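You operate a simulated robot arm through the tools that you are given. There is no shell and no other tool. Be economical: measure what you need, move in short steps, check, and stop when the job is done.

You are at the controls of a simulated robot arm. One attempt, no reset.

Task
Slide the jack beam to the white mark, clamp it and seat the orange jack pad.
Fine: the pad goes in the control side seat.

It is judged by the outcome, as a careful person would: the job done as asked, and still so three seconds after it is handed in. It fails if anything else is knocked over, pushed out of place, dropped, spilled or broken.

Robot
A 7-joint arm with a two-finger parallel gripper, fixed in place. Base frame: the origin is at the foot of the arm, x ahead of it, y to its left, z up; the work surface is at about z = 0.9. Units: m, rad, N and s.
With the tool pointing down near the work surface it reaches from about 0.34 to 0.78 m from the base axis. Its first joint turns from -2.897 to 2.897 rad. Payload 3.91 kg.
The TCP is the grasp point between the finger pads, 0.03 m short of the fingertips. In the tool frame z runs along the fingers and y along their closing line. The gripper opens to 0.11 m. The fingers are 0.02 m wide and 0.01 m thick; the gripper's body (0.048 by 0.112 m) begins 0.055 m behind the TCP.
Orientation is told as [roll, pitch, yaw] about the base's x, y, z axes, in that order, counted from this pose: with the fingers straight down and closing along the base's y, the tool's x points along the base's -x, its y along +y and its z along -z.

Tools
- The arm moves only by the tool send_rows. Its argument "plan" is a list of rows, each a list of 7 numbers: the shift along the tool's x, y, z in m, then the turn, a rotation vector about the tool's x, y, z in rad, then the closure, from 0 (fully open) to 1 (shut). In form: [[x, y, z, wx, wy, wz, jaw], ...]. A call has 1 to 8 rows; each row shifts and turns the commanded pose from where the row before left it, along the tool's axes as they then stand. Rows are played at 5 a second. More than 0.05 m and 0.15 rad between two rows, or a gripper value outside its range, and nothing of the call is played. Where a pose cannot be reached the arm comes as near as it can. A force on the tool above 40 N (or 10 N above the force at the start of the call, whichever is more), or a blocked arm, ends the call early, and 0.2 s more pass. Each finger travels about 0.153 m/s and halts on what it meets, pressing with about 44 N; the grip force reading is that of the motor and also rises with nothing between the fingers. The clock runs only during rows and for 0.2 s after the last one: add rows that do not move to give the fingers time. It gives the time, the measured TCP pose, the force on the tool (base axes), the opening and the grip force at its end, in the units of the frame above (readings bear some noise).
- Cameras (640 x 400 px; columns grow to the right, rows downward): "scene" is fixed at [0.4007, -0.5001, 1.6472]; the picture's right is [1.00, -0.04, 0.00], its down [-0.03, -0.71, -0.70] and it looks along [0.03, 0.70, -0.71] (base axes); focal length 330 px, centre (320, 200). "wrist" rides on the gripper at [-0.036, 0, -0.057] in the tool frame; the picture's right is [0.00, -1.00, 0.00], its down [0.97, 0.00, -0.24] and it looks along [0.24, 0.00, 0.97] (tool axes); focal length 218 px, centre (320, 200). There is no depth. A picture from a camera that has moved, and an enlarged one, comes with that camera's place and axes in the base frame and with its lens.
- camera(camera): a new picture of that camera. No time passes.
- move_column(by): slides the trunk up (or, below 0, down) by that many m; the arm rides with it, the base frame stays. It gives what a move gives, with no picture.
- enlarge(camera, box): a new picture of the part [left, top, right, bottom] of that camera's present view, enlarged. No time passes.
- job_done(): hands the job in; it is judged then, once.

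Work in short steps. Places have to be worked out from the pictures, the camera data and where the tool is seen: move nearer, look again, correct. Check each grasp and each placing, and mend what went wrong. You have 120 turns and 84 pictures in all, those below and enlarged ones among them. Open the gripper and draw the arm clear of the work before you hand the job in, unless the task says otherwise; then end with one line.

The tools are called after "Emit:" as name(argument=value, ...) on one line, values as JSON. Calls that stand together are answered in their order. send_rows: Moves the arm, as the interface text tells. Its arguments: {"type":"object","properties":{"plan":{"type":"array","items":{"type":"array","items":{"type":"number"}}}},"required":["plan"]} The other tools are called the same way: move_column (by) slides the trunk up or down; camera (camera) takes a picture; enlarge (camera, box) takes an enlarged picture of a part of a camera's view; job_done () hands the job in.

At the start:

```text
t: 0.0
eef_pos: [0.3063, 0.3297, 1.2044]
tool_rot: [0.0, 0.001, -0.001]
force: [0.1, -0.3, -0.3]
gripper_width: 0.1102
finger_force: 0.1
trunk travel left (down, up): [-0.575, 0.035]
```

scene: 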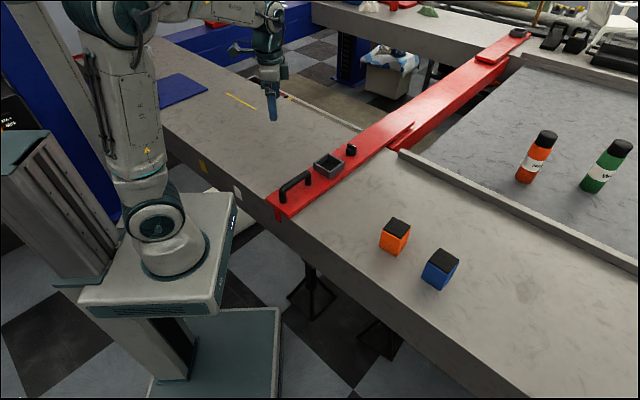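
wrist: 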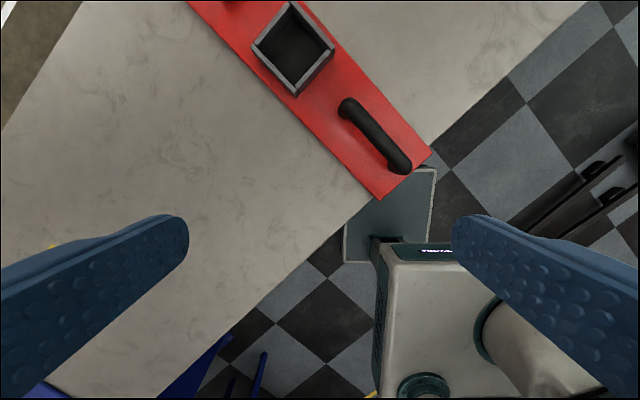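

I'll look closer at the beam, its handle, seat and knob, and the marks on the bench.

Emit:
enlarge(camera="scene", box=[180, 80, 420, 230])

Emit:
enlarge(camera="scene", box=[360, 0, 600, 150])

Emit:
enlarge(camera="scene", box=[340, 180, 500, 300])

```text
2.67 times, centred on (300, 155) of scene
camera zoom: at [0.4007, -0.5001, 1.6472], right [1.0, -0.04, 0.0], down [-0.03, -0.71, -0.7], along [0.03, 0.7, -0.71], focal length 880 px, centre (373, 320)
```

zoom: 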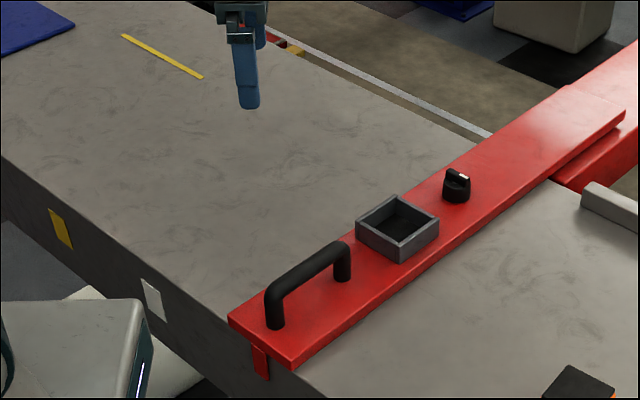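

```text
2.67 times, centred on (480, 75) of scene
camera zoom: at [0.4007, -0.5001, 1.6472], right [1.0, -0.04, 0.0], down [-0.03, -0.71, -0.7], along [0.03, 0.7, -0.71], focal length 880 px, centre (-107, 533)
```

zoom: 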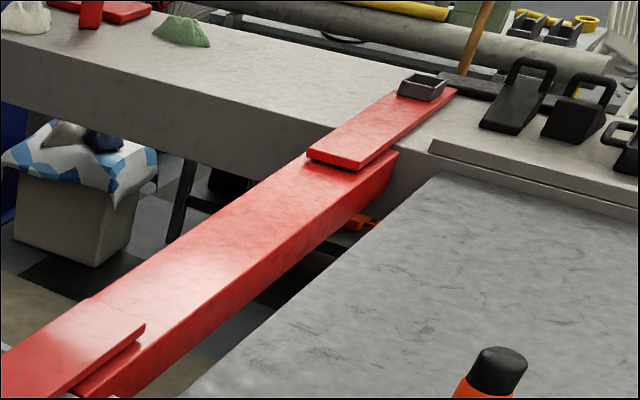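

```text
3.33 times, centred on (420, 240) of scene
camera zoom: at [0.4007, -0.5001, 1.6472], right [1.0, -0.04, 0.0], down [-0.03, -0.71, -0.7], along [0.03, 0.7, -0.71], focal length 1100 px, centre (-13, 67)
```

zoom: 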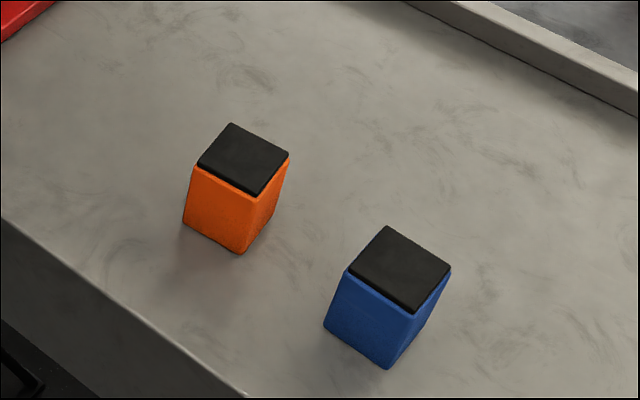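

The beam has a handle, a near (control side) seat and a knob with a white indicator. A red pointer tab hangs over the bench front edge, and the white mark is about 0.2 m along the edge from it. I'll yaw the tool about 45° to line up with the beam and look from above.

Emit:
send_rows(plan=[[-0.05, -0.01, 0, 0, 0, 0, 0], [-0.05, -0.01, 0, 0, 0, 0, 0], [0, 0, 0, 0, 0, -0.131, 0], [0, 0, 0, 0, 0, -0.131, 0], [0, 0, 0, 0, 0, -0.131, 0], [0, 0, 0, 0, 0, -0.131, 0], [0, 0, 0, 0, 0, -0.131, 0], [0, 0, 0, 0, 0, -0.131, 0]])

Emit:
camera(camera="wrist")

```text
refused: row 1 steps farther than a row can; nothing moved
```

```text
78 pictures are left
camera wrist: at [0.3443, 0.3294, 1.2608], right [0.0, -1.0, 0.0], down [-0.97, 0.0, 0.24], along [-0.24, 0.0, -0.97], focal length 218 px, centre (320, 200)
```

wrist: 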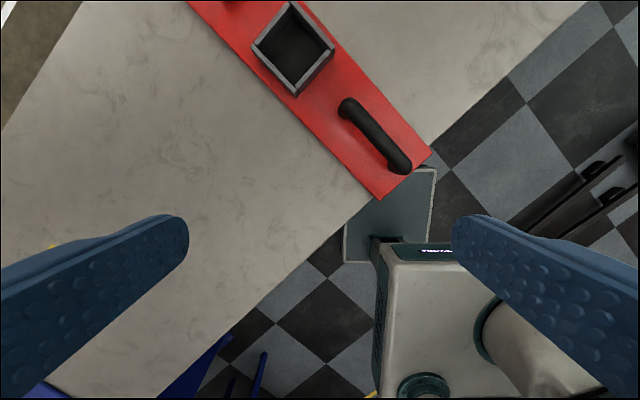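

The row was just over the step limit, so I'll use smaller steps. This view confirms the beam runs at 45° in the base frame.

Emit:
send_rows(plan=[[-0.047, -0.01, 0, 0, 0, 0, 0], [-0.047, -0.01, 0, 0, 0, 0, 0], [0, 0, 0, 0, 0, -0.131, 0], [0, 0, 0, 0, 0, -0.131, 0], [0, 0, 0, 0, 0, -0.131, 0], [0, 0, 0, 0, 0, -0.131, 0], [0, 0, 0, 0, 0, -0.131, 0], [0, 0, 0, 0, 0, -0.131, 0]])

Emit:
camera(camera="wrist")

```text
t: 1.8
eef_pos: [0.4004, 0.3089, 1.2045]
tool_rot: [-0.001, 0.001, 0.79]
force: [-0.3, 0.2, 0.3]
gripper_width: 0.1097
finger_force: 0.1
trunk travel left (down, up): [-0.575, 0.035]
```

```text
77 pictures are left
camera wrist: at [0.4276, 0.3344, 1.26], right [0.71, -0.7, 0.0], down [-0.68, -0.69, 0.24], along [-0.17, -0.17, -0.97], focal length 218 px, centre (320, 200)
```

wrist: 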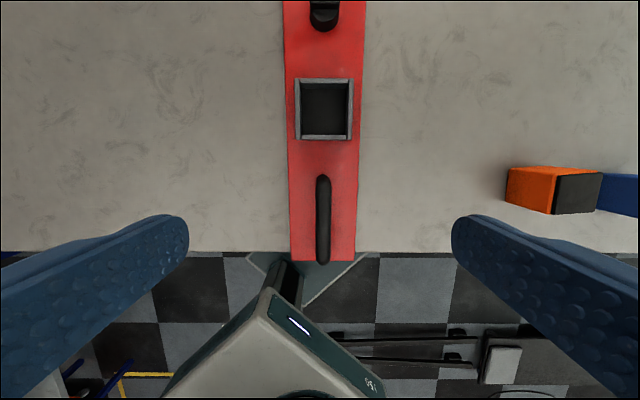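

The tool is aligned with the beam. I'll move out along the beam to inspect the knob and what it's marked against.

Emit:
send_rows(plan=[[-0.045, 0, 0, 0, 0, 0, 0], [-0.045, 0, 0, 0, 0, 0, 0], [-0.045, 0, 0.02, 0, 0, 0, 0], [-0.045, 0, 0.02, 0, 0, 0, 0]])

Emit:
camera(camera="wrist")

Emit:
enlarge(camera="scene", box=[320, 125, 384, 165])

```text
t: 2.8
eef_pos: [0.5313, 0.4382, 1.1606]
tool_rot: [0.001, 0.002, 0.787]
force: [0.9, 0.8, -0.9]
gripper_width: 0.1098
finger_force: 0.1
trunk travel left (down, up): [-0.575, 0.035]
```

```text
76 pictures are left
camera wrist: at [0.5581, 0.4626, 1.2177], right [0.71, -0.71, 0.0], down [-0.69, -0.69, 0.24], along [-0.17, -0.17, -0.97], focal length 218 px, centre (320, 200)
```

wrist: 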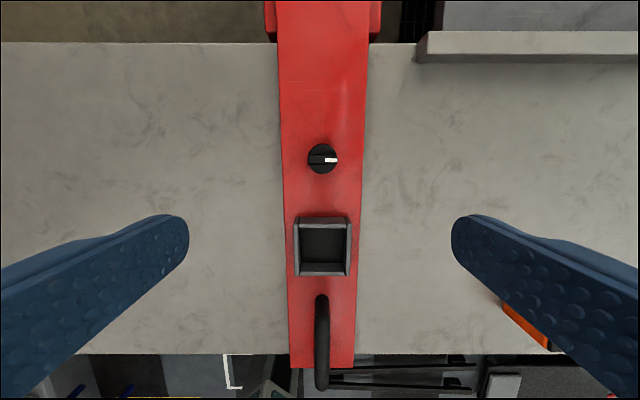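

```text
10.00 times, centred on (352, 145) of scene
camera zoom: at [0.4007, -0.5001, 1.6472], right [1.0, -0.04, 0.0], down [-0.03, -0.71, -0.7], along [0.03, 0.7, -0.71], focal length 3300 px, centre (0, 750)
```

zoom: 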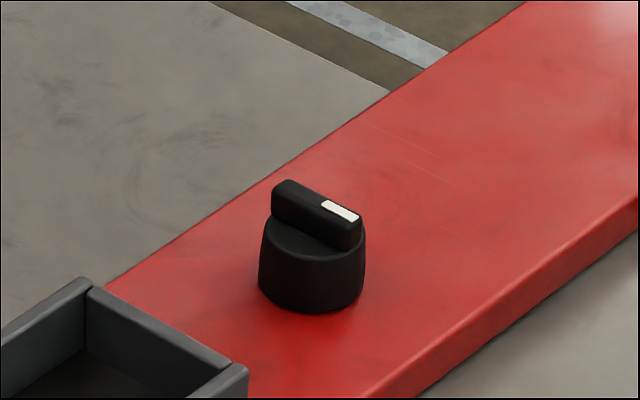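

The knob sits near (0.55, 0.45), with its bar across the beam. The handle centre is near (0.356, 0.256), with its top at about z 0.97. I'll move back over the handle and descend partway.

Emit:
send_rows(plan=[[0.042, -0.001, 0, 0, 0, 0, 0], [0.042, -0.001, 0, 0, 0, 0, 0], [0.042, -0.001, 0, 0, 0, 0, 0], [0.042, -0.001, 0, 0, 0, 0, 0], [0.042, -0.001, 0, 0, 0, 0, 0], [0.042, 0, 0, 0, 0, 0, 0.2], [0, 0, 0.045, 0, 0, 0, 0.4], [0, 0, 0.045, 0, 0, 0, 0.4]])

Emit:
camera(camera="wrist")

Emit:
enlarge(camera="scene", box=[220, 80, 380, 230])

```text
t: 4.6
eef_pos: [0.355, 0.2561, 1.0738]
tool_rot: [0.001, 0.0, 0.786]
force: [-0.1, -0.1, -0.6]
gripper_width: 0.0661
finger_force: 0.1
trunk travel left (down, up): [-0.575, 0.035]
```

```text
74 pictures are left
camera wrist: at [0.3814, 0.2809, 1.1309], right [0.71, -0.71, 0.0], down [-0.69, -0.69, 0.24], along [-0.17, -0.17, -0.97], focal length 218 px, centre (320, 200)
```

wrist: 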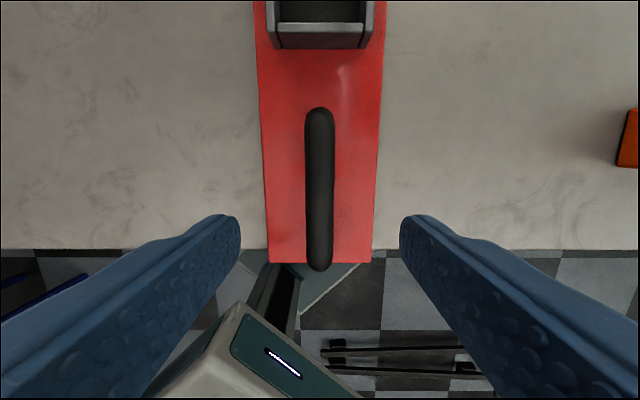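

```text
2.67 times, centred on (300, 155) of scene
camera zoom: at [0.4007, -0.5001, 1.6472], right [1.0, -0.04, 0.0], down [-0.03, -0.71, -0.7], along [0.03, 0.7, -0.71], focal length 880 px, centre (373, 320)
```

zoom: 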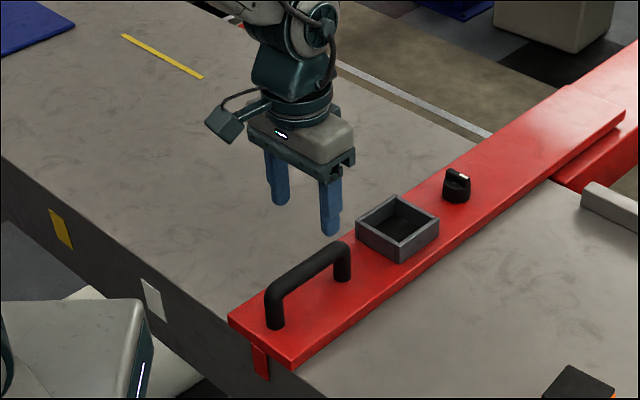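

The handle is centred between the fingers. I'll descend to z≈0.958 and close on it.

Emit:
send_rows(plan=[[0, 0, 0.04, 0, 0, 0, 0.4], [0, 0, 0.04, 0, 0, 0, 0.4], [0, 0, 0.02, 0, 0, 0, 0.4], [0, 0, 0.015, 0, 0, 0, 0.4], [0, 0, 0, 0, 0, 0, 0.8], [0, 0, 0, 0, 0, 0, 1], [0, 0, 0, 0, 0, 0, 1]])

Emit:
camera(camera="wrist")

Emit:
enlarge(camera="scene", box=[220, 80, 380, 230])

```text
t: 6.2
eef_pos: [0.3528, 0.254, 0.9583]
tool_rot: [0.001, 0.001, 0.788]
force: [-2.7, 1.7, -5.5]
gripper_width: 0.0218
finger_force: 44.9
trunk travel left (down, up): [-0.575, 0.035]
```

```text
72 pictures are left
camera wrist: at [0.38, 0.2797, 1.0141], right [0.71, -0.71, 0.0], down [-0.69, -0.69, 0.24], along [-0.17, -0.17, -0.97], focal length 218 px, centre (320, 200)
```

wrist: 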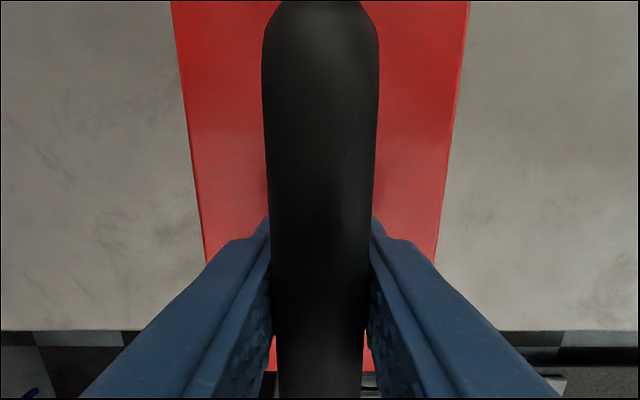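

```text
2.67 times, centred on (300, 155) of scene
camera zoom: at [0.4007, -0.5001, 1.6472], right [1.0, -0.04, 0.0], down [-0.03, -0.71, -0.7], along [0.03, 0.7, -0.71], focal length 880 px, centre (373, 320)
```

zoom: 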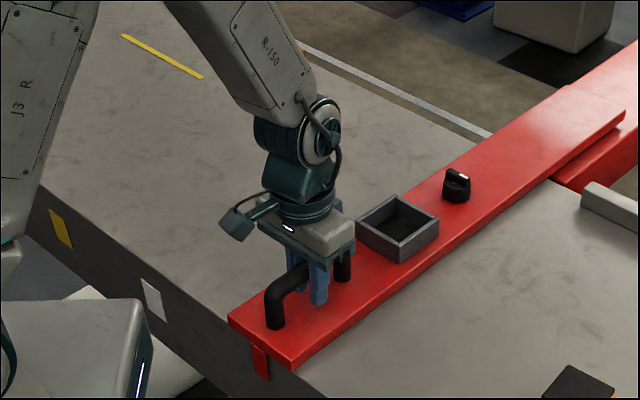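

The handle is gripped (22 mm). I'll slide in small steps along tool +y towards the white mark.

Emit:
send_rows(plan=[[0, 0.008, 0, 0, 0, 0, 1], [0, 0.012, 0, 0, 0, 0, 1], [0, 0.012, 0, 0, 0, 0, 1], [0, 0.008, 0, 0, 0, 0, 1]])

Emit:
camera(camera="scene")

```text
t: 6.7
eef_pos: [0.3536, 0.2543, 0.9578]
tool_rot: [-0.01, 0.003, 0.776]
force: [24.7, -24.2, -7.0]
gripper_width: 0.0217
finger_force: 45.2
trunk travel left (down, up): [-0.575, 0.035]
stopped in row 2: the force on the tool passed its limit (the readings are from after the stop); the commanded pose is now the measured one
```

```text
70 pictures are left
```

scene: 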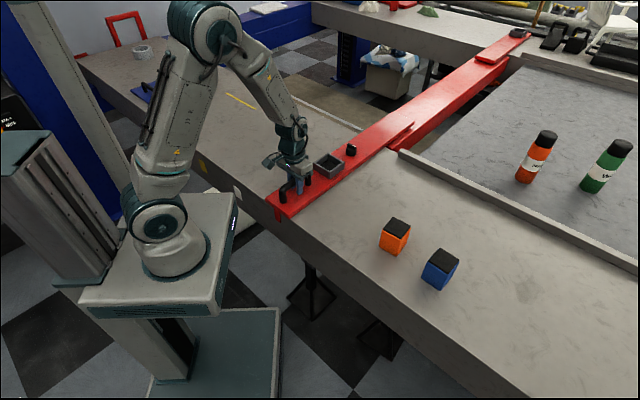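

The beam resists at about 35 N, so it seems to be clamped already. The knob has to be released first. I'll let go, rise and go above the knob.

Emit:
send_rows(plan=[[0, 0, 0, 0, 0, 0, 0.5], [0, 0, 0, 0, 0, 0, 0.4], [0, 0, -0.045, 0, 0, 0, 0.4], [0, 0, -0.045, 0, 0, 0, 0.4], [-0.046, 0, -0.01, 0, 0, 0, 0.4], [-0.046, 0, -0.01, 0, 0, 0, 0.4], [-0.046, 0, 0, 0, 0, 0, 0.4], [-0.046, 0, 0, 0, 0, 0, 0.4]])

Emit:
send_rows(plan=[[-0.046, 0, 0, 0, 0, 0.04, 0.4], [-0.046, 0, 0, 0, 0, 0.04, 0.4], [0, 0, 0, 0, 0, 0.149, 0.4], [0, 0, 0, 0, 0, 0.149, 0.4], [0, 0, 0, 0, 0, 0.149, 0.4], [0, 0, 0, 0, 0, 0.149, 0.4], [0, 0, 0, 0, 0, 0.149, 0.4], [0, 0, 0, 0, 0, 0.149, 0.4]])

Emit:
send_rows(plan=[[0, 0, 0, 0, 0, 0.149, 0.45], [0, 0, 0, 0, 0, 0.149, 0.45], [0, 0, 0, 0, 0, 0.149, 0.45], [0, 0, 0, 0, 0, 0.149, 0.45], [0, 0, 0, 0, 0, 0, 0.45]])

Emit:
camera(camera="wrist")

```text
t: 8.5
eef_pos: [0.4819, 0.3915, 1.069]
tool_rot: [-0.006, 0.003, 0.78]
force: [-0.1, 0.4, -0.2]
gripper_width: 0.0659
finger_force: 0.2
trunk travel left (down, up): [-0.575, 0.035]
```

```text
t: 10.3
eef_pos: [0.5448, 0.4542, 1.0674]
tool_rot: [-0.005, -0.004, -0.194]
force: [-0.1, -0.4, 1.0]
gripper_width: 0.0659
finger_force: 0.0
trunk travel left (down, up): [-0.575, 0.035]
```

```text
t: 11.5
eef_pos: [0.5453, 0.4534, 1.0674]
tool_rot: [-0.003, -0.006, -0.791]
force: [-0.1, 0.6, 0.6]
gripper_width: 0.0605
finger_force: 0.1
trunk travel left (down, up): [-0.575, 0.035]
```

```text
69 pictures are left
camera wrist: at [0.5715, 0.4284, 1.1242], right [-0.71, -0.7, 0.0], down [-0.68, 0.69, 0.23], along [-0.17, 0.16, -0.97], focal length 218 px, centre (320, 200)
```

wrist: 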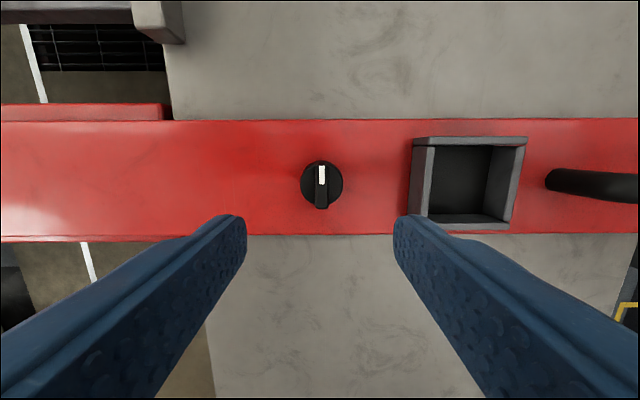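

The knob is at about (0.550, 0.447), and the fingers now close along the beam, across the knob's bar. I'll centre, descend carefully so the tips straddle the bar, then take a look.

Emit:
send_rows(plan=[[-0.008, -0.001, 0.035, 0, 0, 0, 0.6], [0, 0, 0.03, 0, 0, 0, 0.65], [0, 0, 0.015, 0, 0, 0, 0.65], [0, 0, 0.0, 0, 0, 0, 0.65]])

Emit:
camera(camera="wrist")

Emit:
enlarge(camera="scene", box=[312, 115, 392, 165])

```text
t: 12.5
eef_pos: [0.5523, 0.4459, 0.9865]
tool_rot: [-0.001, -0.007, -0.788]
force: [0.2, 0.0, 0.1]
gripper_width: 0.0384
finger_force: 0.0
trunk travel left (down, up): [-0.575, 0.035]
```

```text
68 pictures are left
camera wrist: at [0.5768, 0.421, 1.0437], right [-0.71, -0.7, 0.0], down [-0.68, 0.69, 0.23], along [-0.17, 0.16, -0.97], focal length 218 px, centre (320, 200)
```

wrist: 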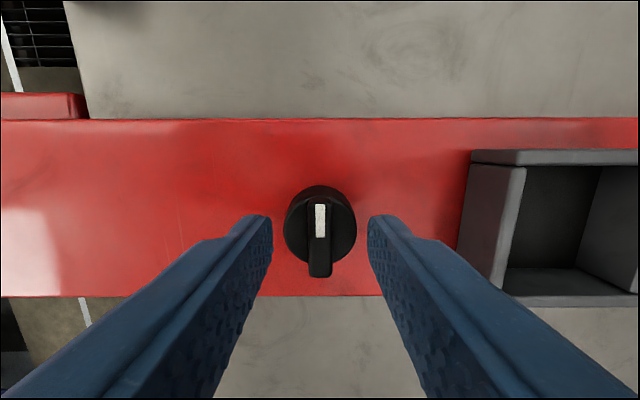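

```text
8.00 times, centred on (352, 140) of scene
camera zoom: at [0.4007, -0.5001, 1.6472], right [1.0, -0.04, 0.0], down [-0.03, -0.71, -0.7], along [0.03, 0.7, -0.71], focal length 2640 px, centre (64, 680)
```

zoom: 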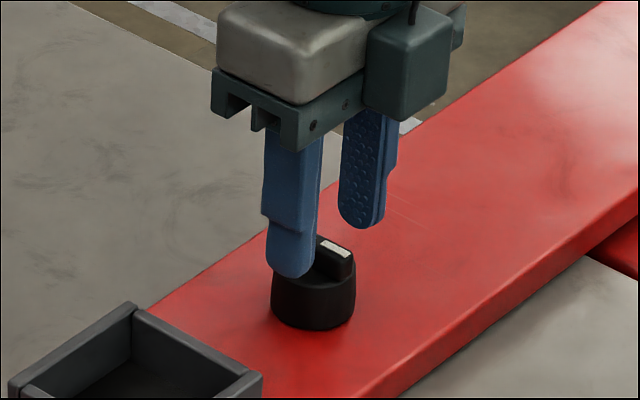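

The tips are about level with the bar's top. I'll shift 5 mm to centre on the knob, lower 13 mm and close on the bar.

Emit:
send_rows(plan=[[0.005, 0, 0.008, 0, 0, 0, 0.65], [0, 0, 0.005, 0, 0, 0, 0.65], [0, 0, 0, 0, 0, 0, 0.9], [0, 0, 0, 0, 0, 0, 1], [0, 0, 0, 0, 0, 0, 1]])

Emit:
camera(camera="wrist")

Emit:
enlarge(camera="scene", box=[312, 115, 392, 165])

```text
t: 13.7
eef_pos: [0.547, 0.45, 0.9753]
tool_rot: [-0.002, -0.008, -0.789]
force: [-0.5, 0.1, 7.4]
gripper_width: 0.0355
finger_force: 45.1
trunk travel left (down, up): [-0.575, 0.035]
```

```text
66 pictures are left
camera wrist: at [0.573, 0.4244, 1.0314], right [-0.71, -0.7, 0.0], down [-0.68, 0.69, 0.23], along [-0.17, 0.17, -0.97], focal length 218 px, centre (320, 200)
```

wrist: 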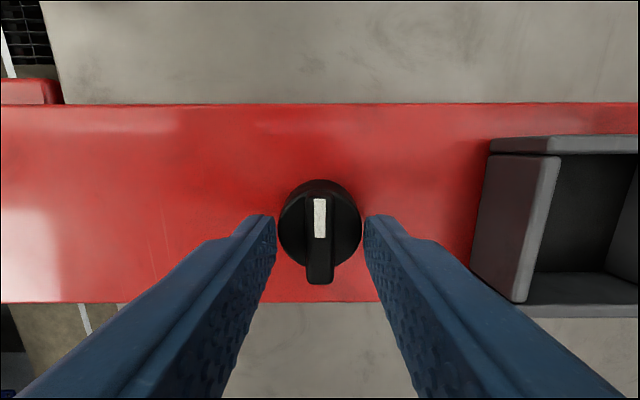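

```text
8.00 times, centred on (352, 140) of scene
camera zoom: at [0.4007, -0.5001, 1.6472], right [1.0, -0.04, 0.0], down [-0.03, -0.71, -0.7], along [0.03, 0.7, -0.71], focal length 2640 px, centre (64, 680)
```

zoom: 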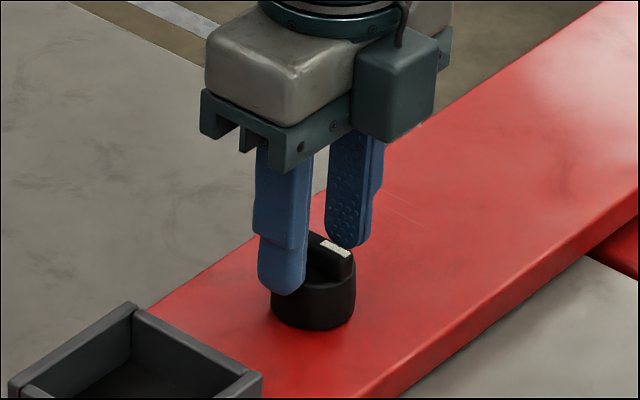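

The fingers met the knob body (35.5 mm) rather than the bar. I'll take a deeper grip on the body and try turning counter-clockwise (seen from above), gently at first.

Emit:
send_rows(plan=[[0, 0, 0, 0, 0, 0, 0.6], [0, 0, 0.01, 0, 0, 0, 0.6], [0, 0, 0.003, 0, 0, 0, 1], [0, 0, 0, 0, 0, 0, 1], [0, 0, 0, 0, 0, 0, 1], [0, 0, 0, 0, 0, -0.06, 1], [0, 0, 0, 0, 0, -0.1, 1], [0, 0, 0, 0, 0, -0.1, 1]])

Emit:
camera(camera="wrist")

Emit:
enlarge(camera="scene", box=[312, 115, 392, 165])

```text
t: 15.5
eef_pos: [0.5451, 0.449, 0.9635]
tool_rot: [0.002, -0.008, -0.529]
force: [2.4, 3.8, 28.9]
gripper_width: 0.0364
finger_force: 45.0
trunk travel left (down, up): [-0.575, 0.035]
```

```text
64 pictures are left
camera wrist: at [0.5779, 0.4316, 1.0209], right [-0.5, -0.86, 0.0], down [-0.84, 0.49, 0.23], along [-0.2, 0.12, -0.97], focal length 218 px, centre (320, 200)
```

wrist: 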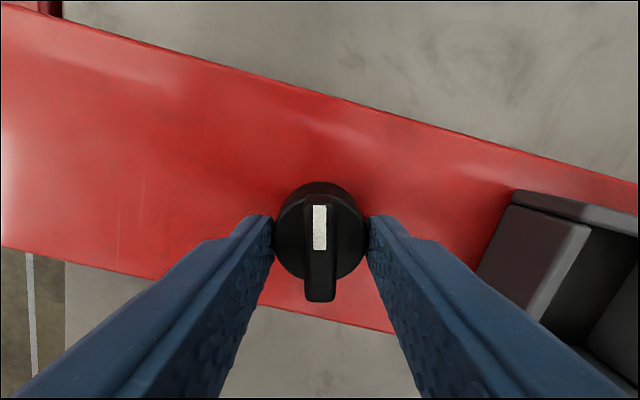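

```text
8.00 times, centred on (352, 140) of scene
camera zoom: at [0.4007, -0.5001, 1.6472], right [1.0, -0.04, 0.0], down [-0.03, -0.71, -0.7], along [0.03, 0.7, -0.71], focal length 2640 px, centre (64, 680)
```

zoom: 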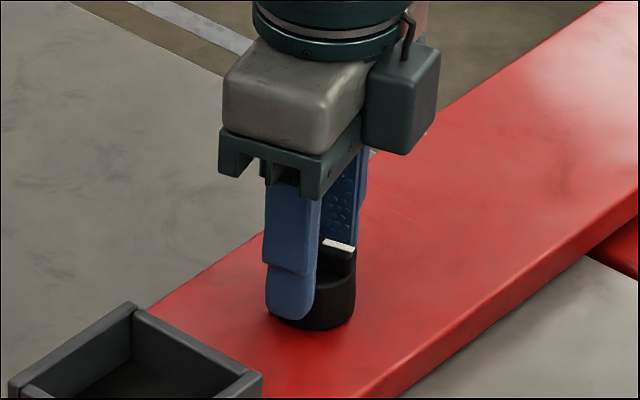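

The knob turns with the gripper. I'll ease the vertical load slightly and keep turning counter-clockwise towards 90°.

Emit:
send_rows(plan=[[0, 0, -0.002, 0, 0, -0.1, 1], [0, 0, 0, 0, 0, -0.13, 1], [0, 0, 0, 0, 0, -0.13, 1], [0, 0, 0, 0, 0, -0.13, 1], [0, 0, 0, 0, 0, -0.13, 1], [0, 0, 0, 0, 0, -0.13, 1], [0, 0, 0, 0, 0, -0.13, 1], [0, 0, 0, 0, 0, -0.13, 1]])

Emit:
camera(camera="wrist")

```text
t: 17.3
eef_pos: [0.5467, 0.4483, 0.9635]
tool_rot: [-0.009, -0.001, 0.482]
force: [-0.9, -4.1, 10.5]
gripper_width: 0.0365
finger_force: 44.9
trunk travel left (down, up): [-0.575, 0.035]
```

```text
62 pictures are left
camera wrist: at [0.579, 0.4653, 1.0204], right [0.46, -0.89, 0.01], down [-0.86, -0.45, 0.24], along [-0.21, -0.12, -0.97], focal length 218 px, centre (320, 200)
```

wrist: 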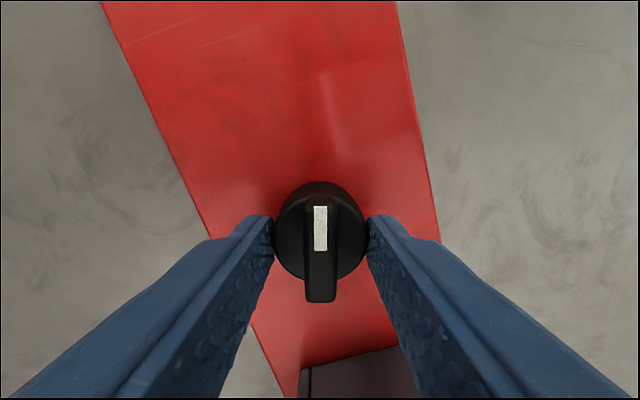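

Still turning freely, at about 73° so far. I'll continue past 90° and watch for an end stop.

Emit:
send_rows(plan=[[0, 0, 0, 0, 0, -0.1, 1], [0, 0, 0, 0, 0, -0.1, 1], [0, 0, 0, 0, 0, -0.1, 1], [0, 0, 0, 0, 0, -0.1, 1], [0, 0, 0, 0, 0, -0.1, 1]])

Emit:
camera(camera="wrist")

```text
t: 18.5
eef_pos: [0.5485, 0.4483, 0.964]
tool_rot: [-0.006, 0.005, 0.983]
force: [1.8, -4.4, 7.1]
gripper_width: 0.0364
finger_force: 44.8
trunk travel left (down, up): [-0.575, 0.035]
```

```text
61 pictures are left
camera wrist: at [0.5683, 0.4793, 1.0201], right [0.83, -0.56, 0.01], down [-0.54, -0.81, 0.24], along [-0.13, -0.21, -0.97], focal length 218 px, centre (320, 200)
```

wrist: 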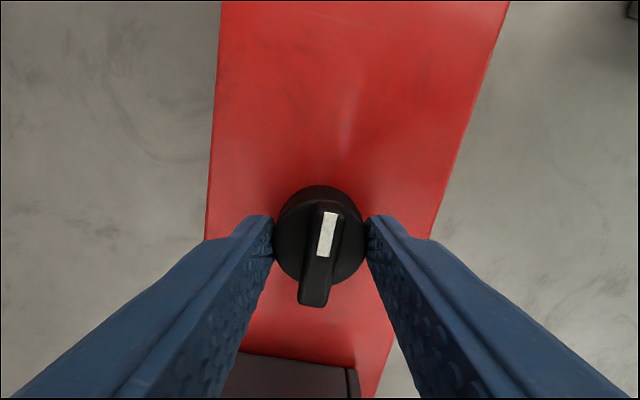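

The knob hit a stop at about 90°, now lying along the beam, and the fingers slipped a little. I'll open, rise, square the yaw and return to the handle.

Emit:
send_rows(plan=[[0, 0, 0, 0, 0, 0, 0.6], [0, 0, 0, 0, 0, 0, 0.45], [0, 0, -0.04, 0, 0, 0, 0.4], [0, 0, -0.04, 0, 0, 0.1, 0.4], [0, 0, -0.02, 0, 0, 0.098, 0.4], [0, 0, 0, 0, 0, 0, 0.4]])

Emit:
camera(camera="wrist")

Emit:
send_rows(plan=[[0.045, 0, 0, 0, 0, 0, 0.4], [0.045, 0, 0, 0, 0, 0, 0.4], [0.045, 0, 0, 0, 0, 0, 0.4], [0.045, 0, 0, 0, 0, 0, 0.4], [0.045, 0, 0, 0, 0, 0, 0.4], [0.045, 0, 0, 0, 0, 0, 0.4], [0, 0, 0, 0, 0, 0, 0.4]])

Emit:
camera(camera="wrist")

```text
t: 19.9
eef_pos: [0.5452, 0.4514, 1.064]
tool_rot: [-0.007, 0.001, 0.781]
force: [0.0, -0.1, 0.3]
gripper_width: 0.0659
finger_force: 0.1
trunk travel left (down, up): [-0.575, 0.035]
```

```text
60 pictures are left
camera wrist: at [0.572, 0.4759, 1.1204], right [0.7, -0.71, 0.01], down [-0.69, -0.68, 0.24], along [-0.17, -0.18, -0.97], focal length 218 px, centre (320, 200)
```

wrist: 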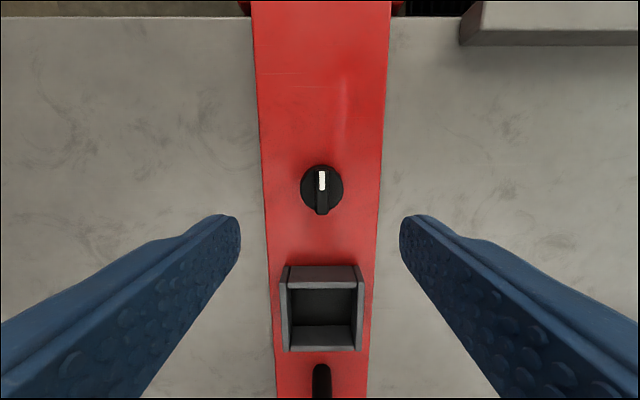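

```text
t: 21.5
eef_pos: [0.357, 0.2594, 1.0638]
tool_rot: [-0.008, 0.003, 0.783]
force: [-0.1, 0.3, 0.7]
gripper_width: 0.0658
finger_force: 0.0
trunk travel left (down, up): [-0.575, 0.035]
```

```text
59 pictures are left
camera wrist: at [0.3832, 0.2847, 1.1204], right [0.71, -0.71, 0.01], down [-0.69, -0.68, 0.24], along [-0.17, -0.18, -0.97], focal length 218 px, centre (320, 200)
```

wrist: 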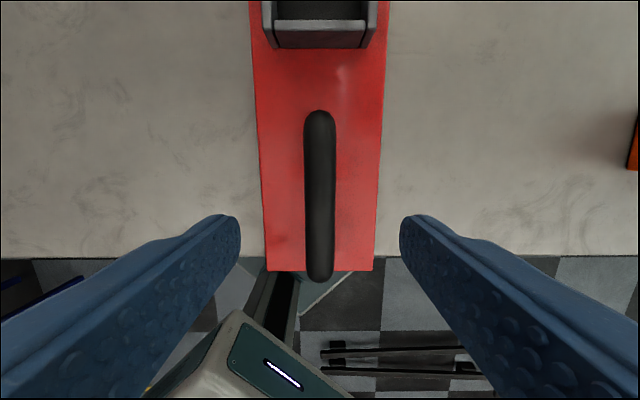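

The knob now points along the beam and the tool is over the handle again. I'll grip and try a short slide.

Emit:
send_rows(plan=[[0, 0, 0.045, 0, 0, 0, 0.4], [0, 0, 0.04, 0, 0, 0, 0.4], [0, 0, 0.02, 0, 0, 0, 0.4], [0, 0, 0, 0, 0, 0, 0.8], [0, 0, 0, 0, 0, 0, 1], [0, 0, 0, 0, 0, 0, 1]])

Emit:
send_rows(plan=[[0, 0.005, 0, 0, 0, 0, 1], [0, 0.008, 0, 0, 0, 0, 1], [0, 0.01, 0, 0, 0, 0, 1], [0, 0.01, 0, 0, 0, 0, 1], [0, 0, 0, 0, 0, 0, 1]])

Emit:
enlarge(camera="scene", box=[180, 80, 420, 230])

```text
t: 22.9
eef_pos: [0.3551, 0.257, 0.9573]
tool_rot: [-0.006, 0.002, 0.785]
force: [-1.0, -0.5, -5.9]
gripper_width: 0.0216
finger_force: 44.9
trunk travel left (down, up): [-0.575, 0.035]
```

```text
t: 24.1
eef_pos: [0.3309, 0.2812, 0.9576]
tool_rot: [-0.007, 0.006, 0.783]
force: [-8.2, -8.6, -18.9]
gripper_width: 0.0216
finger_force: 44.9
trunk travel left (down, up): [-0.575, 0.035]
```

```text
2.67 times, centred on (300, 155) of scene
camera zoom: at [0.4007, -0.5001, 1.6472], right [1.0, -0.04, 0.0], down [-0.03, -0.71, -0.7], along [0.03, 0.7, -0.71], focal length 880 px, centre (373, 320)
```

zoom: 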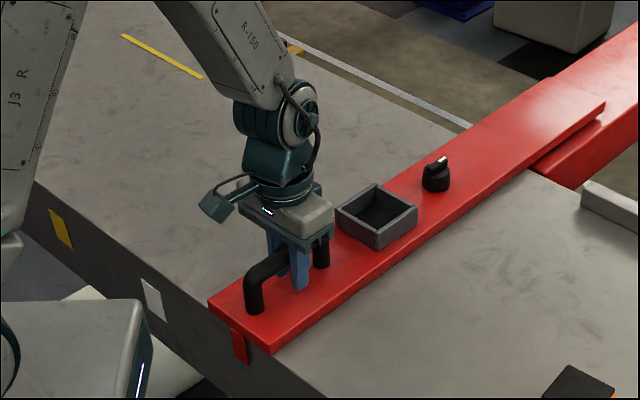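

It slides freely now, 34 mm so far. About 0.15 m remains, so I'll continue 0.11 m and re-measure.

Emit:
send_rows(plan=[[0, 0.01, 0, 0, 0, 0, 1], [0, 0.016, 0, 0, 0, 0, 1], [0, 0.018, 0, 0, 0, 0, 1], [0, 0.018, 0, 0, 0, 0, 1], [0, 0.018, 0, 0, 0, 0, 1], [0, 0.015, 0, 0, 0, 0, 1], [0, 0.01, 0, 0, 0, 0, 1], [0, 0, 0, 0, 0, 0, 1]])

Emit:
enlarge(camera="scene", box=[180, 130, 308, 210])

```text
t: 25.0
eef_pos: [0.2997, 0.3154, 0.9583]
tool_rot: [-0.008, 0.011, 0.786]
force: [-5.9, 2.6, -11.5]
gripper_width: 0.0219
finger_force: 44.7
trunk travel left (down, up): [-0.575, 0.035]
stopped in row 4: the force on the tool passed its limit (the readings are from after the stop); the commanded pose is now the measured one
```

```text
5.00 times, centred on (244, 170) of scene
camera zoom: at [0.4007, -0.5001, 1.6472], right [1.0, -0.04, 0.0], down [-0.03, -0.71, -0.7], along [0.03, 0.7, -0.71], focal length 1650 px, centre (700, 350)
```

zoom: 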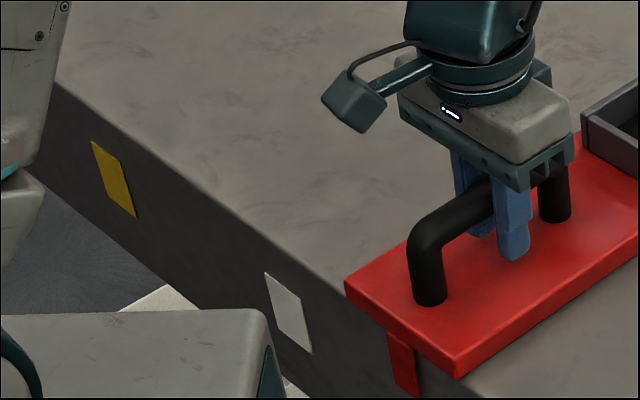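

The force limit tripped on a quick step, so I'll go slower. By triangulation the white mark's centre is about 0.14 m further along the slide.

Emit:
send_rows(plan=[[0, 0.005, 0, 0, 0, 0, 1], [0, 0.009, 0, 0, 0, 0, 1], [0, 0.01, 0, 0, 0, 0, 1], [0, 0.01, 0, 0, 0, 0, 1], [0, 0.01, 0, 0, 0, 0, 1], [0, 0.01, 0, 0, 0, 0, 1], [0, 0.01, 0, 0, 0, 0, 1], [0, 0.005, 0, 0, 0, 0, 1]])

Emit:
enlarge(camera="scene", box=[180, 130, 308, 210])

```text
t: 26.8
eef_pos: [0.2505, 0.3629, 0.9584]
tool_rot: [-0.008, 0.009, 0.785]
force: [-0.9, -6.8, -3.3]
gripper_width: 0.0218
finger_force: 45.0
trunk travel left (down, up): [-0.575, 0.035]
```

```text
5.00 times, centred on (244, 170) of scene
camera zoom: at [0.4007, -0.5001, 1.6472], right [1.0, -0.04, 0.0], down [-0.03, -0.71, -0.7], along [0.03, 0.7, -0.71], focal length 1650 px, centre (700, 350)
```

zoom: 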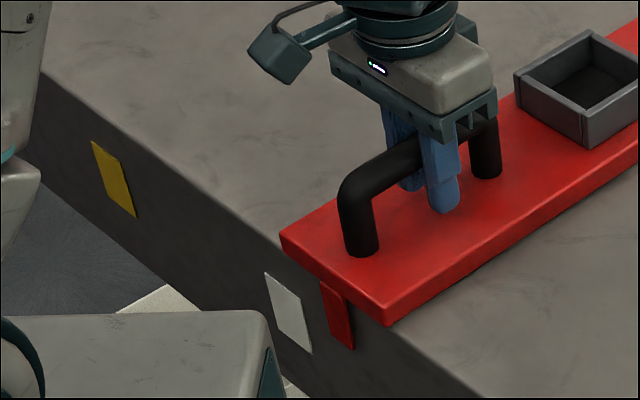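

About 0.066–0.076 m remains, depending on how far the pointer stands off the face. I'll move 0.055 m, then fine-tune.

Emit:
send_rows(plan=[[0, 0.005, 0, 0, 0, 0, 1], [0, 0.009, 0, 0, 0, 0, 1], [0, 0.01, 0, 0, 0, 0, 1], [0, 0.01, 0, 0, 0, 0, 1], [0, 0.01, 0, 0, 0, 0, 1], [0, 0.008, 0, 0, 0, 0, 1], [0, 0.004, 0, 0, 0, 0, 1], [0, 0, 0, 0, 0, 0, 1]])

Emit:
enlarge(camera="scene", box=[204, 160, 284, 210])

```text
t: 28.6
eef_pos: [0.2106, 0.4022, 0.9587]
tool_rot: [-0.007, 0.007, 0.784]
force: [3.9, -0.9, 16.3]
gripper_width: 0.0218
finger_force: 44.8
trunk travel left (down, up): [-0.575, 0.035]
```

```text
8.00 times, centred on (244, 185) of scene
camera zoom: at [0.4007, -0.5001, 1.6472], right [1.0, -0.04, 0.0], down [-0.03, -0.71, -0.7], along [0.03, 0.7, -0.71], focal length 2640 px, centre (928, 320)
```

zoom: 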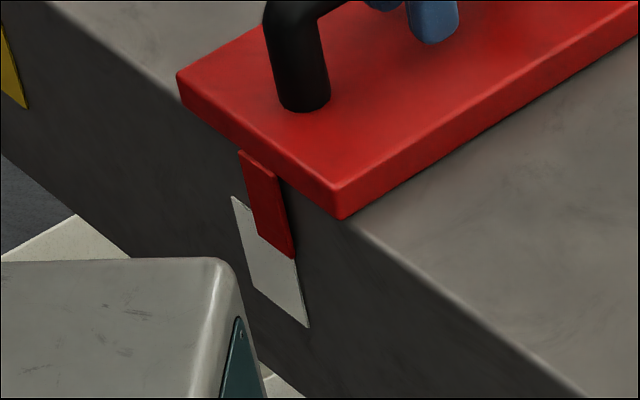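

Close now. The pointer needs roughly 8–15 mm more depending on its stand-off, so I'll zoom in for precision.

Emit:
enlarge(camera="scene", box=[224, 175, 256, 205])

```text
13.33 times, centred on (240, 190) of scene
camera zoom: at [0.4007, -0.5001, 1.6472], right [1.0, -0.04, 0.0], down [-0.03, -0.71, -0.7], along [0.03, 0.7, -0.71], focal length 4401 px, centre (1387, 333)
```

zoom: 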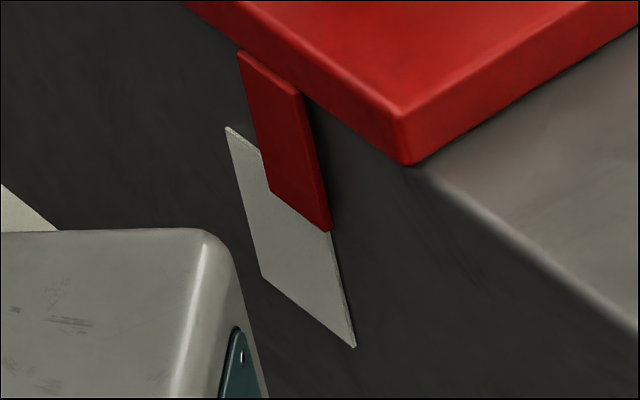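

The tab is about 25 mm wide and the mark 40 mm. With the tab standing roughly 4 mm proud of the face, I estimate 13 mm to go, so I'll move that and recheck.

Emit:
send_rows(plan=[[0, 0.005, 0, 0, 0, 0, 1], [0, 0.005, 0, 0, 0, 0, 1], [0, 0.003, 0, 0, 0, 0, 1], [0, 0, 0, 0, 0, 0, 1]])

Emit:
enlarge(camera="scene", box=[212, 165, 260, 205])

```text
t: 29.6
eef_pos: [0.2024, 0.4097, 0.9581]
tool_rot: [-0.007, 0.006, 0.784]
force: [8.4, 1.8, 23.5]
gripper_width: 0.0219
finger_force: 44.8
trunk travel left (down, up): [-0.575, 0.035]
```

```text
10.00 times, centred on (236, 185) of scene
camera zoom: at [0.4007, -0.5001, 1.6472], right [1.0, -0.04, 0.0], down [-0.03, -0.71, -0.7], along [0.03, 0.7, -0.71], focal length 3300 px, centre (1160, 350)
```

zoom: 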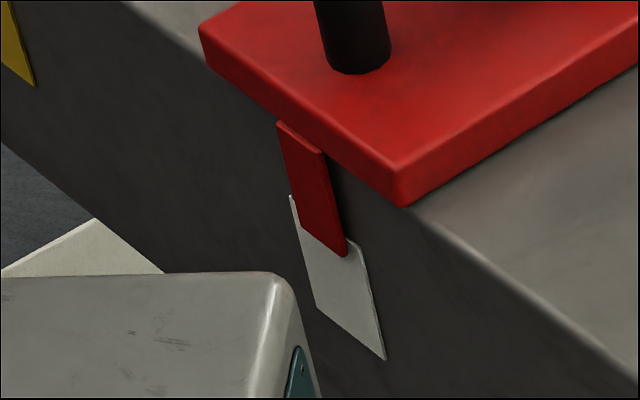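

It moved 11 mm, and about 2–3 mm remains. I'll nudge it.

Emit:
send_rows(plan=[[0, 0.002, 0, 0, 0, 0, 1], [0, 0.001, 0, 0, 0, 0, 1], [0, 0, 0, 0, 0, 0, 1]])

Emit:
enlarge(camera="scene", box=[220, 173, 252, 203])

```text
t: 30.4
eef_pos: [0.2007, 0.4127, 0.9586]
tool_rot: [-0.008, 0.008, 0.782]
force: [7.9, 1.6, 27.4]
gripper_width: 0.0217
finger_force: 45.1
trunk travel left (down, up): [-0.575, 0.035]
```

```text
13.33 times, centred on (236, 188) of scene
camera zoom: at [0.4007, -0.5001, 1.6472], right [1.0, -0.04, 0.0], down [-0.03, -0.71, -0.7], along [0.03, 0.7, -0.71], focal length 4401 px, centre (1440, 360)
```

zoom: 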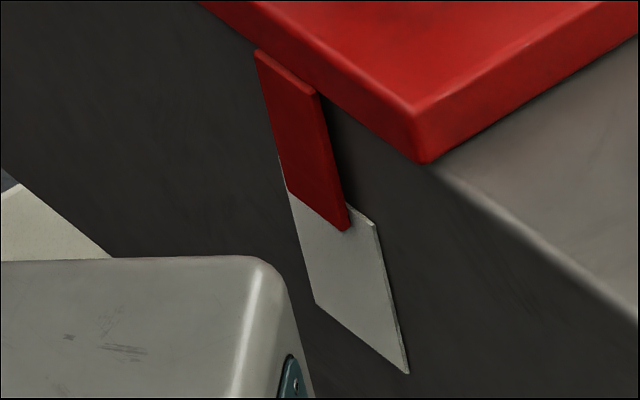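

The tab is centred on the mark within about 2 mm. I'll release, rise and move out to the knob, now at about (0.394, 0.605).

Emit:
send_rows(plan=[[0, 0, 0, 0, 0, 0, 0.5], [0, 0, 0, 0, 0, 0, 0.4], [0, 0, -0.045, 0, 0, 0, 0.4], [0, 0, -0.045, 0, 0, 0, 0.4], [-0.046, 0, -0.01, 0, 0, 0, 0.4], [-0.046, 0, -0.01, 0, 0, 0, 0.4], [-0.046, 0, 0, 0, 0, 0, 0.4], [-0.046, 0, 0, 0, 0, 0, 0.4]])

Emit:
send_rows(plan=[[-0.046, 0, 0, 0, 0, 0, 0.4], [-0.044, 0, 0, 0, 0, 0, 0.45], [0, 0, 0, 0, 0, 0, 0.45]])

Emit:
camera(camera="wrist")

Emit:
enlarge(camera="scene", box=[220, 173, 252, 203])

```text
t: 32.2
eef_pos: [0.3308, 0.5448, 1.0639]
tool_rot: [-0.008, 0.01, 0.783]
force: [0.7, 0.0, 0.4]
gripper_width: 0.0658
finger_force: 0.1
trunk travel left (down, up): [-0.575, 0.035]
```

```text
t: 33.0
eef_pos: [0.3942, 0.6036, 1.0654]
tool_rot: [-0.01, 0.008, 0.784]
force: [-0.4, -0.1, 0.9]
gripper_width: 0.0605
finger_force: 0.0
trunk travel left (down, up): [-0.575, 0.035]
```

```text
51 pictures are left
camera wrist: at [0.4212, 0.6306, 1.1209], right [0.71, -0.71, 0.01], down [-0.69, -0.68, 0.25], along [-0.17, -0.18, -0.97], focal length 218 px, centre (320, 200)
```

wrist: 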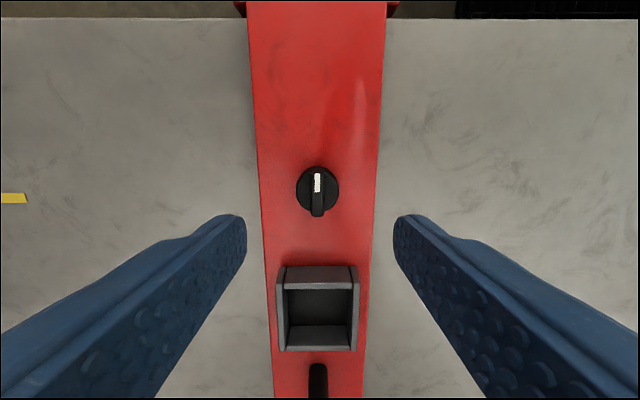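

```text
13.33 times, centred on (236, 188) of scene
camera zoom: at [0.4007, -0.5001, 1.6472], right [1.0, -0.04, 0.0], down [-0.03, -0.71, -0.7], along [0.03, 0.7, -0.71], focal length 4401 px, centre (1440, 360)
```

zoom: 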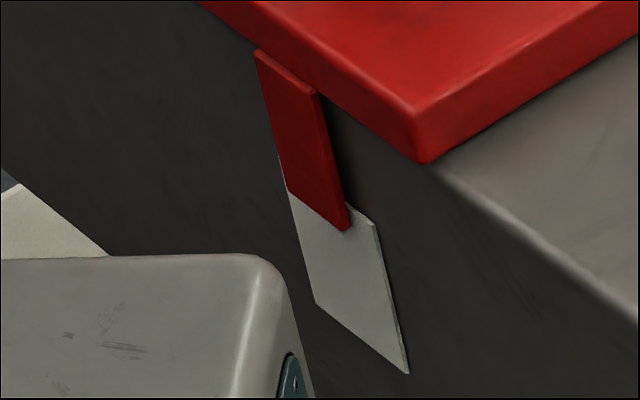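

The beam stayed put. The knob is about 2–3 mm off centre in the fingers, so I'll correct, descend and check before closing.

Emit:
send_rows(plan=[[-0.003, 0.0015, 0.04, 0, 0, 0, 0.5], [0, 0, 0.038, 0, 0, 0, 0.55], [0, 0, 0, 0, 0, 0, 0.55]])

Emit:
camera(camera="wrist")

```text
t: 33.8
eef_pos: [0.3942, 0.6092, 0.9862]
tool_rot: [-0.007, 0.009, 0.783]
force: [-0.5, 0.3, 0.2]
gripper_width: 0.0493
finger_force: 0.0
trunk travel left (down, up): [-0.575, 0.035]
```

```text
49 pictures are left
camera wrist: at [0.4215, 0.6351, 1.0419], right [0.71, -0.71, 0.01], down [-0.69, -0.68, 0.25], along [-0.17, -0.18, -0.97], focal length 218 px, centre (320, 200)
```

wrist: 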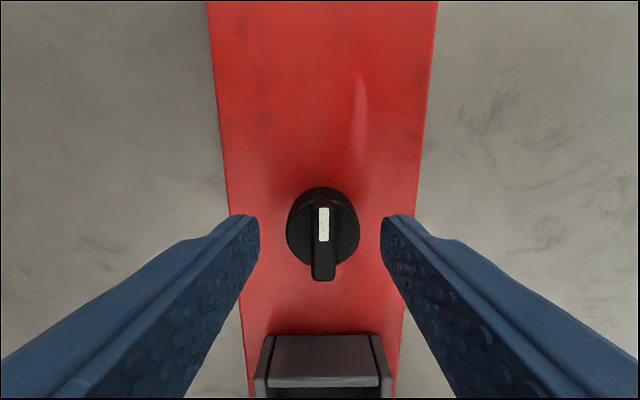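

I'll apply a fine correction (x +5 mm, y −1.5 mm), descend to the same grip depth and close.

Emit:
send_rows(plan=[[0.005, -0.0015, 0.008, 0, 0, 0, 0.55], [0, 0, 0.012, 0, 0, 0, 0.55], [0, 0, 0, 0, 0, 0, 0.6], [0, 0, 0, 0, 0, 0, 0.7], [0, 0, 0, 0, 0, 0, 1], [0, 0, 0, 0, 0, 0, 1]])

Emit:
camera(camera="wrist")

Emit:
enlarge(camera="scene", box=[220, 173, 252, 203])

```text
t: 35.2
eef_pos: [0.3932, 0.6037, 0.9669]
tool_rot: [-0.008, 0.007, 0.783]
force: [-1.5, 0.1, -2.1]
gripper_width: 0.0363
finger_force: 44.8
trunk travel left (down, up): [-0.575, 0.035]
```

```text
48 pictures are left
camera wrist: at [0.4189, 0.6302, 1.0229], right [0.71, -0.71, 0.01], down [-0.69, -0.68, 0.25], along [-0.17, -0.18, -0.97], focal length 218 px, centre (320, 200)
```

wrist: 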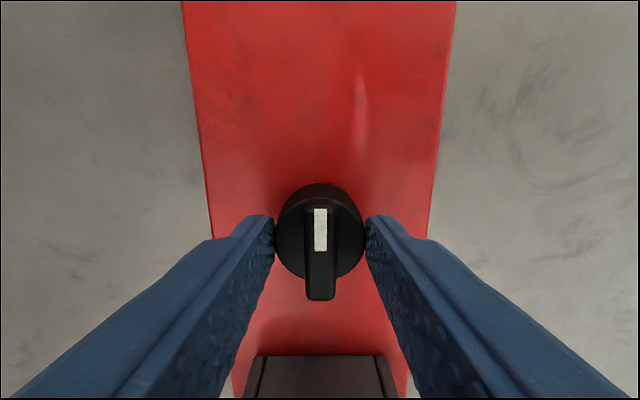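

```text
13.33 times, centred on (236, 188) of scene
camera zoom: at [0.4007, -0.5001, 1.6472], right [1.0, -0.04, 0.0], down [-0.03, -0.71, -0.7], along [0.03, 0.7, -0.71], focal length 4401 px, centre (1440, 360)
```

zoom: 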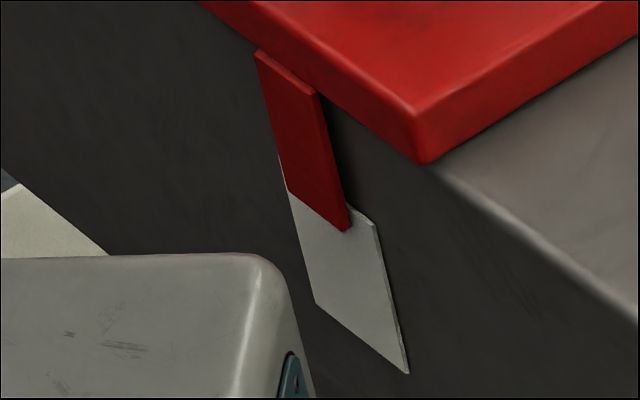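

The knob is gripped and the pointer unchanged. I'll turn clockwise (yaw negative) by about 90°.

Emit:
send_rows(plan=[[0, 0, 0, 0, 0, 0.08, 1], [0, 0, 0, 0, 0, 0.12, 1], [0, 0, 0, 0, 0, 0.12, 1], [0, 0, 0, 0, 0, 0.12, 1], [0, 0, 0, 0, 0, 0.12, 1], [0, 0, 0, 0, 0, 0.12, 1], [0, 0, 0, 0, 0, 0.12, 1], [0, 0, 0, 0, 0, 0.1, 1]])

Emit:
send_rows(plan=[[0, 0, 0, 0, 0, 0.12, 1], [0, 0, 0, 0, 0, 0.12, 1], [0, 0, 0, 0, 0, 0.12, 1], [0, 0, 0, 0, 0, 0.12, 1], [0, 0, 0, 0, 0, 0.12, 1], [0, 0, 0, 0, 0, 0.12, 1], [0, 0, 0, 0, 0, 0.05, 1]])

Emit:
camera(camera="wrist")

Emit:
enlarge(camera="scene", box=[220, 173, 252, 203])

```text
t: 37.0
eef_pos: [0.3919, 0.6053, 0.9666]
tool_rot: [-0.014, 0.0, -0.117]
force: [-7.9, -9.7, -8.6]
gripper_width: 0.0363
finger_force: 45.5
trunk travel left (down, up): [-0.575, 0.035]
```

```text
t: 38.6
eef_pos: [0.3933, 0.6056, 0.968]
tool_rot: [-0.01, -0.011, -0.888]
force: [-11.2, -19.2, -13.3]
gripper_width: 0.0358
finger_force: 45.6
trunk travel left (down, up): [-0.575, 0.035]
```

```text
46 pictures are left
camera wrist: at [0.4166, 0.5769, 1.0245], right [-0.78, -0.63, 0.01], down [-0.61, 0.76, 0.23], along [-0.15, 0.17, -0.97], focal length 218 px, centre (320, 200)
```

wrist: 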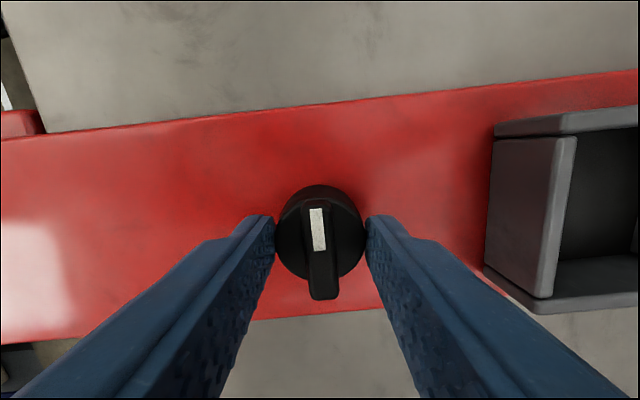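

```text
13.33 times, centred on (236, 188) of scene
camera zoom: at [0.4007, -0.5001, 1.6472], right [1.0, -0.04, 0.0], down [-0.03, -0.71, -0.7], along [0.03, 0.7, -0.71], focal length 4401 px, centre (1440, 360)
```

zoom: 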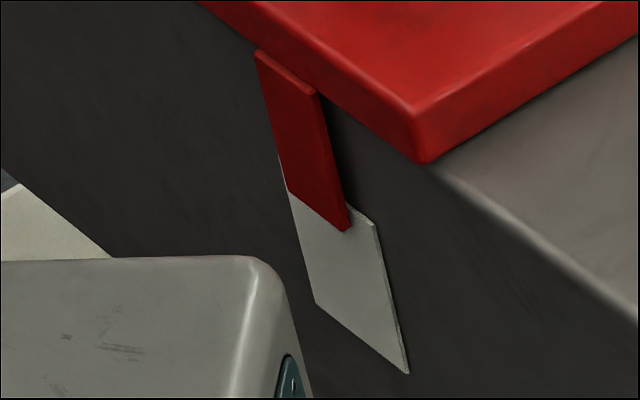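

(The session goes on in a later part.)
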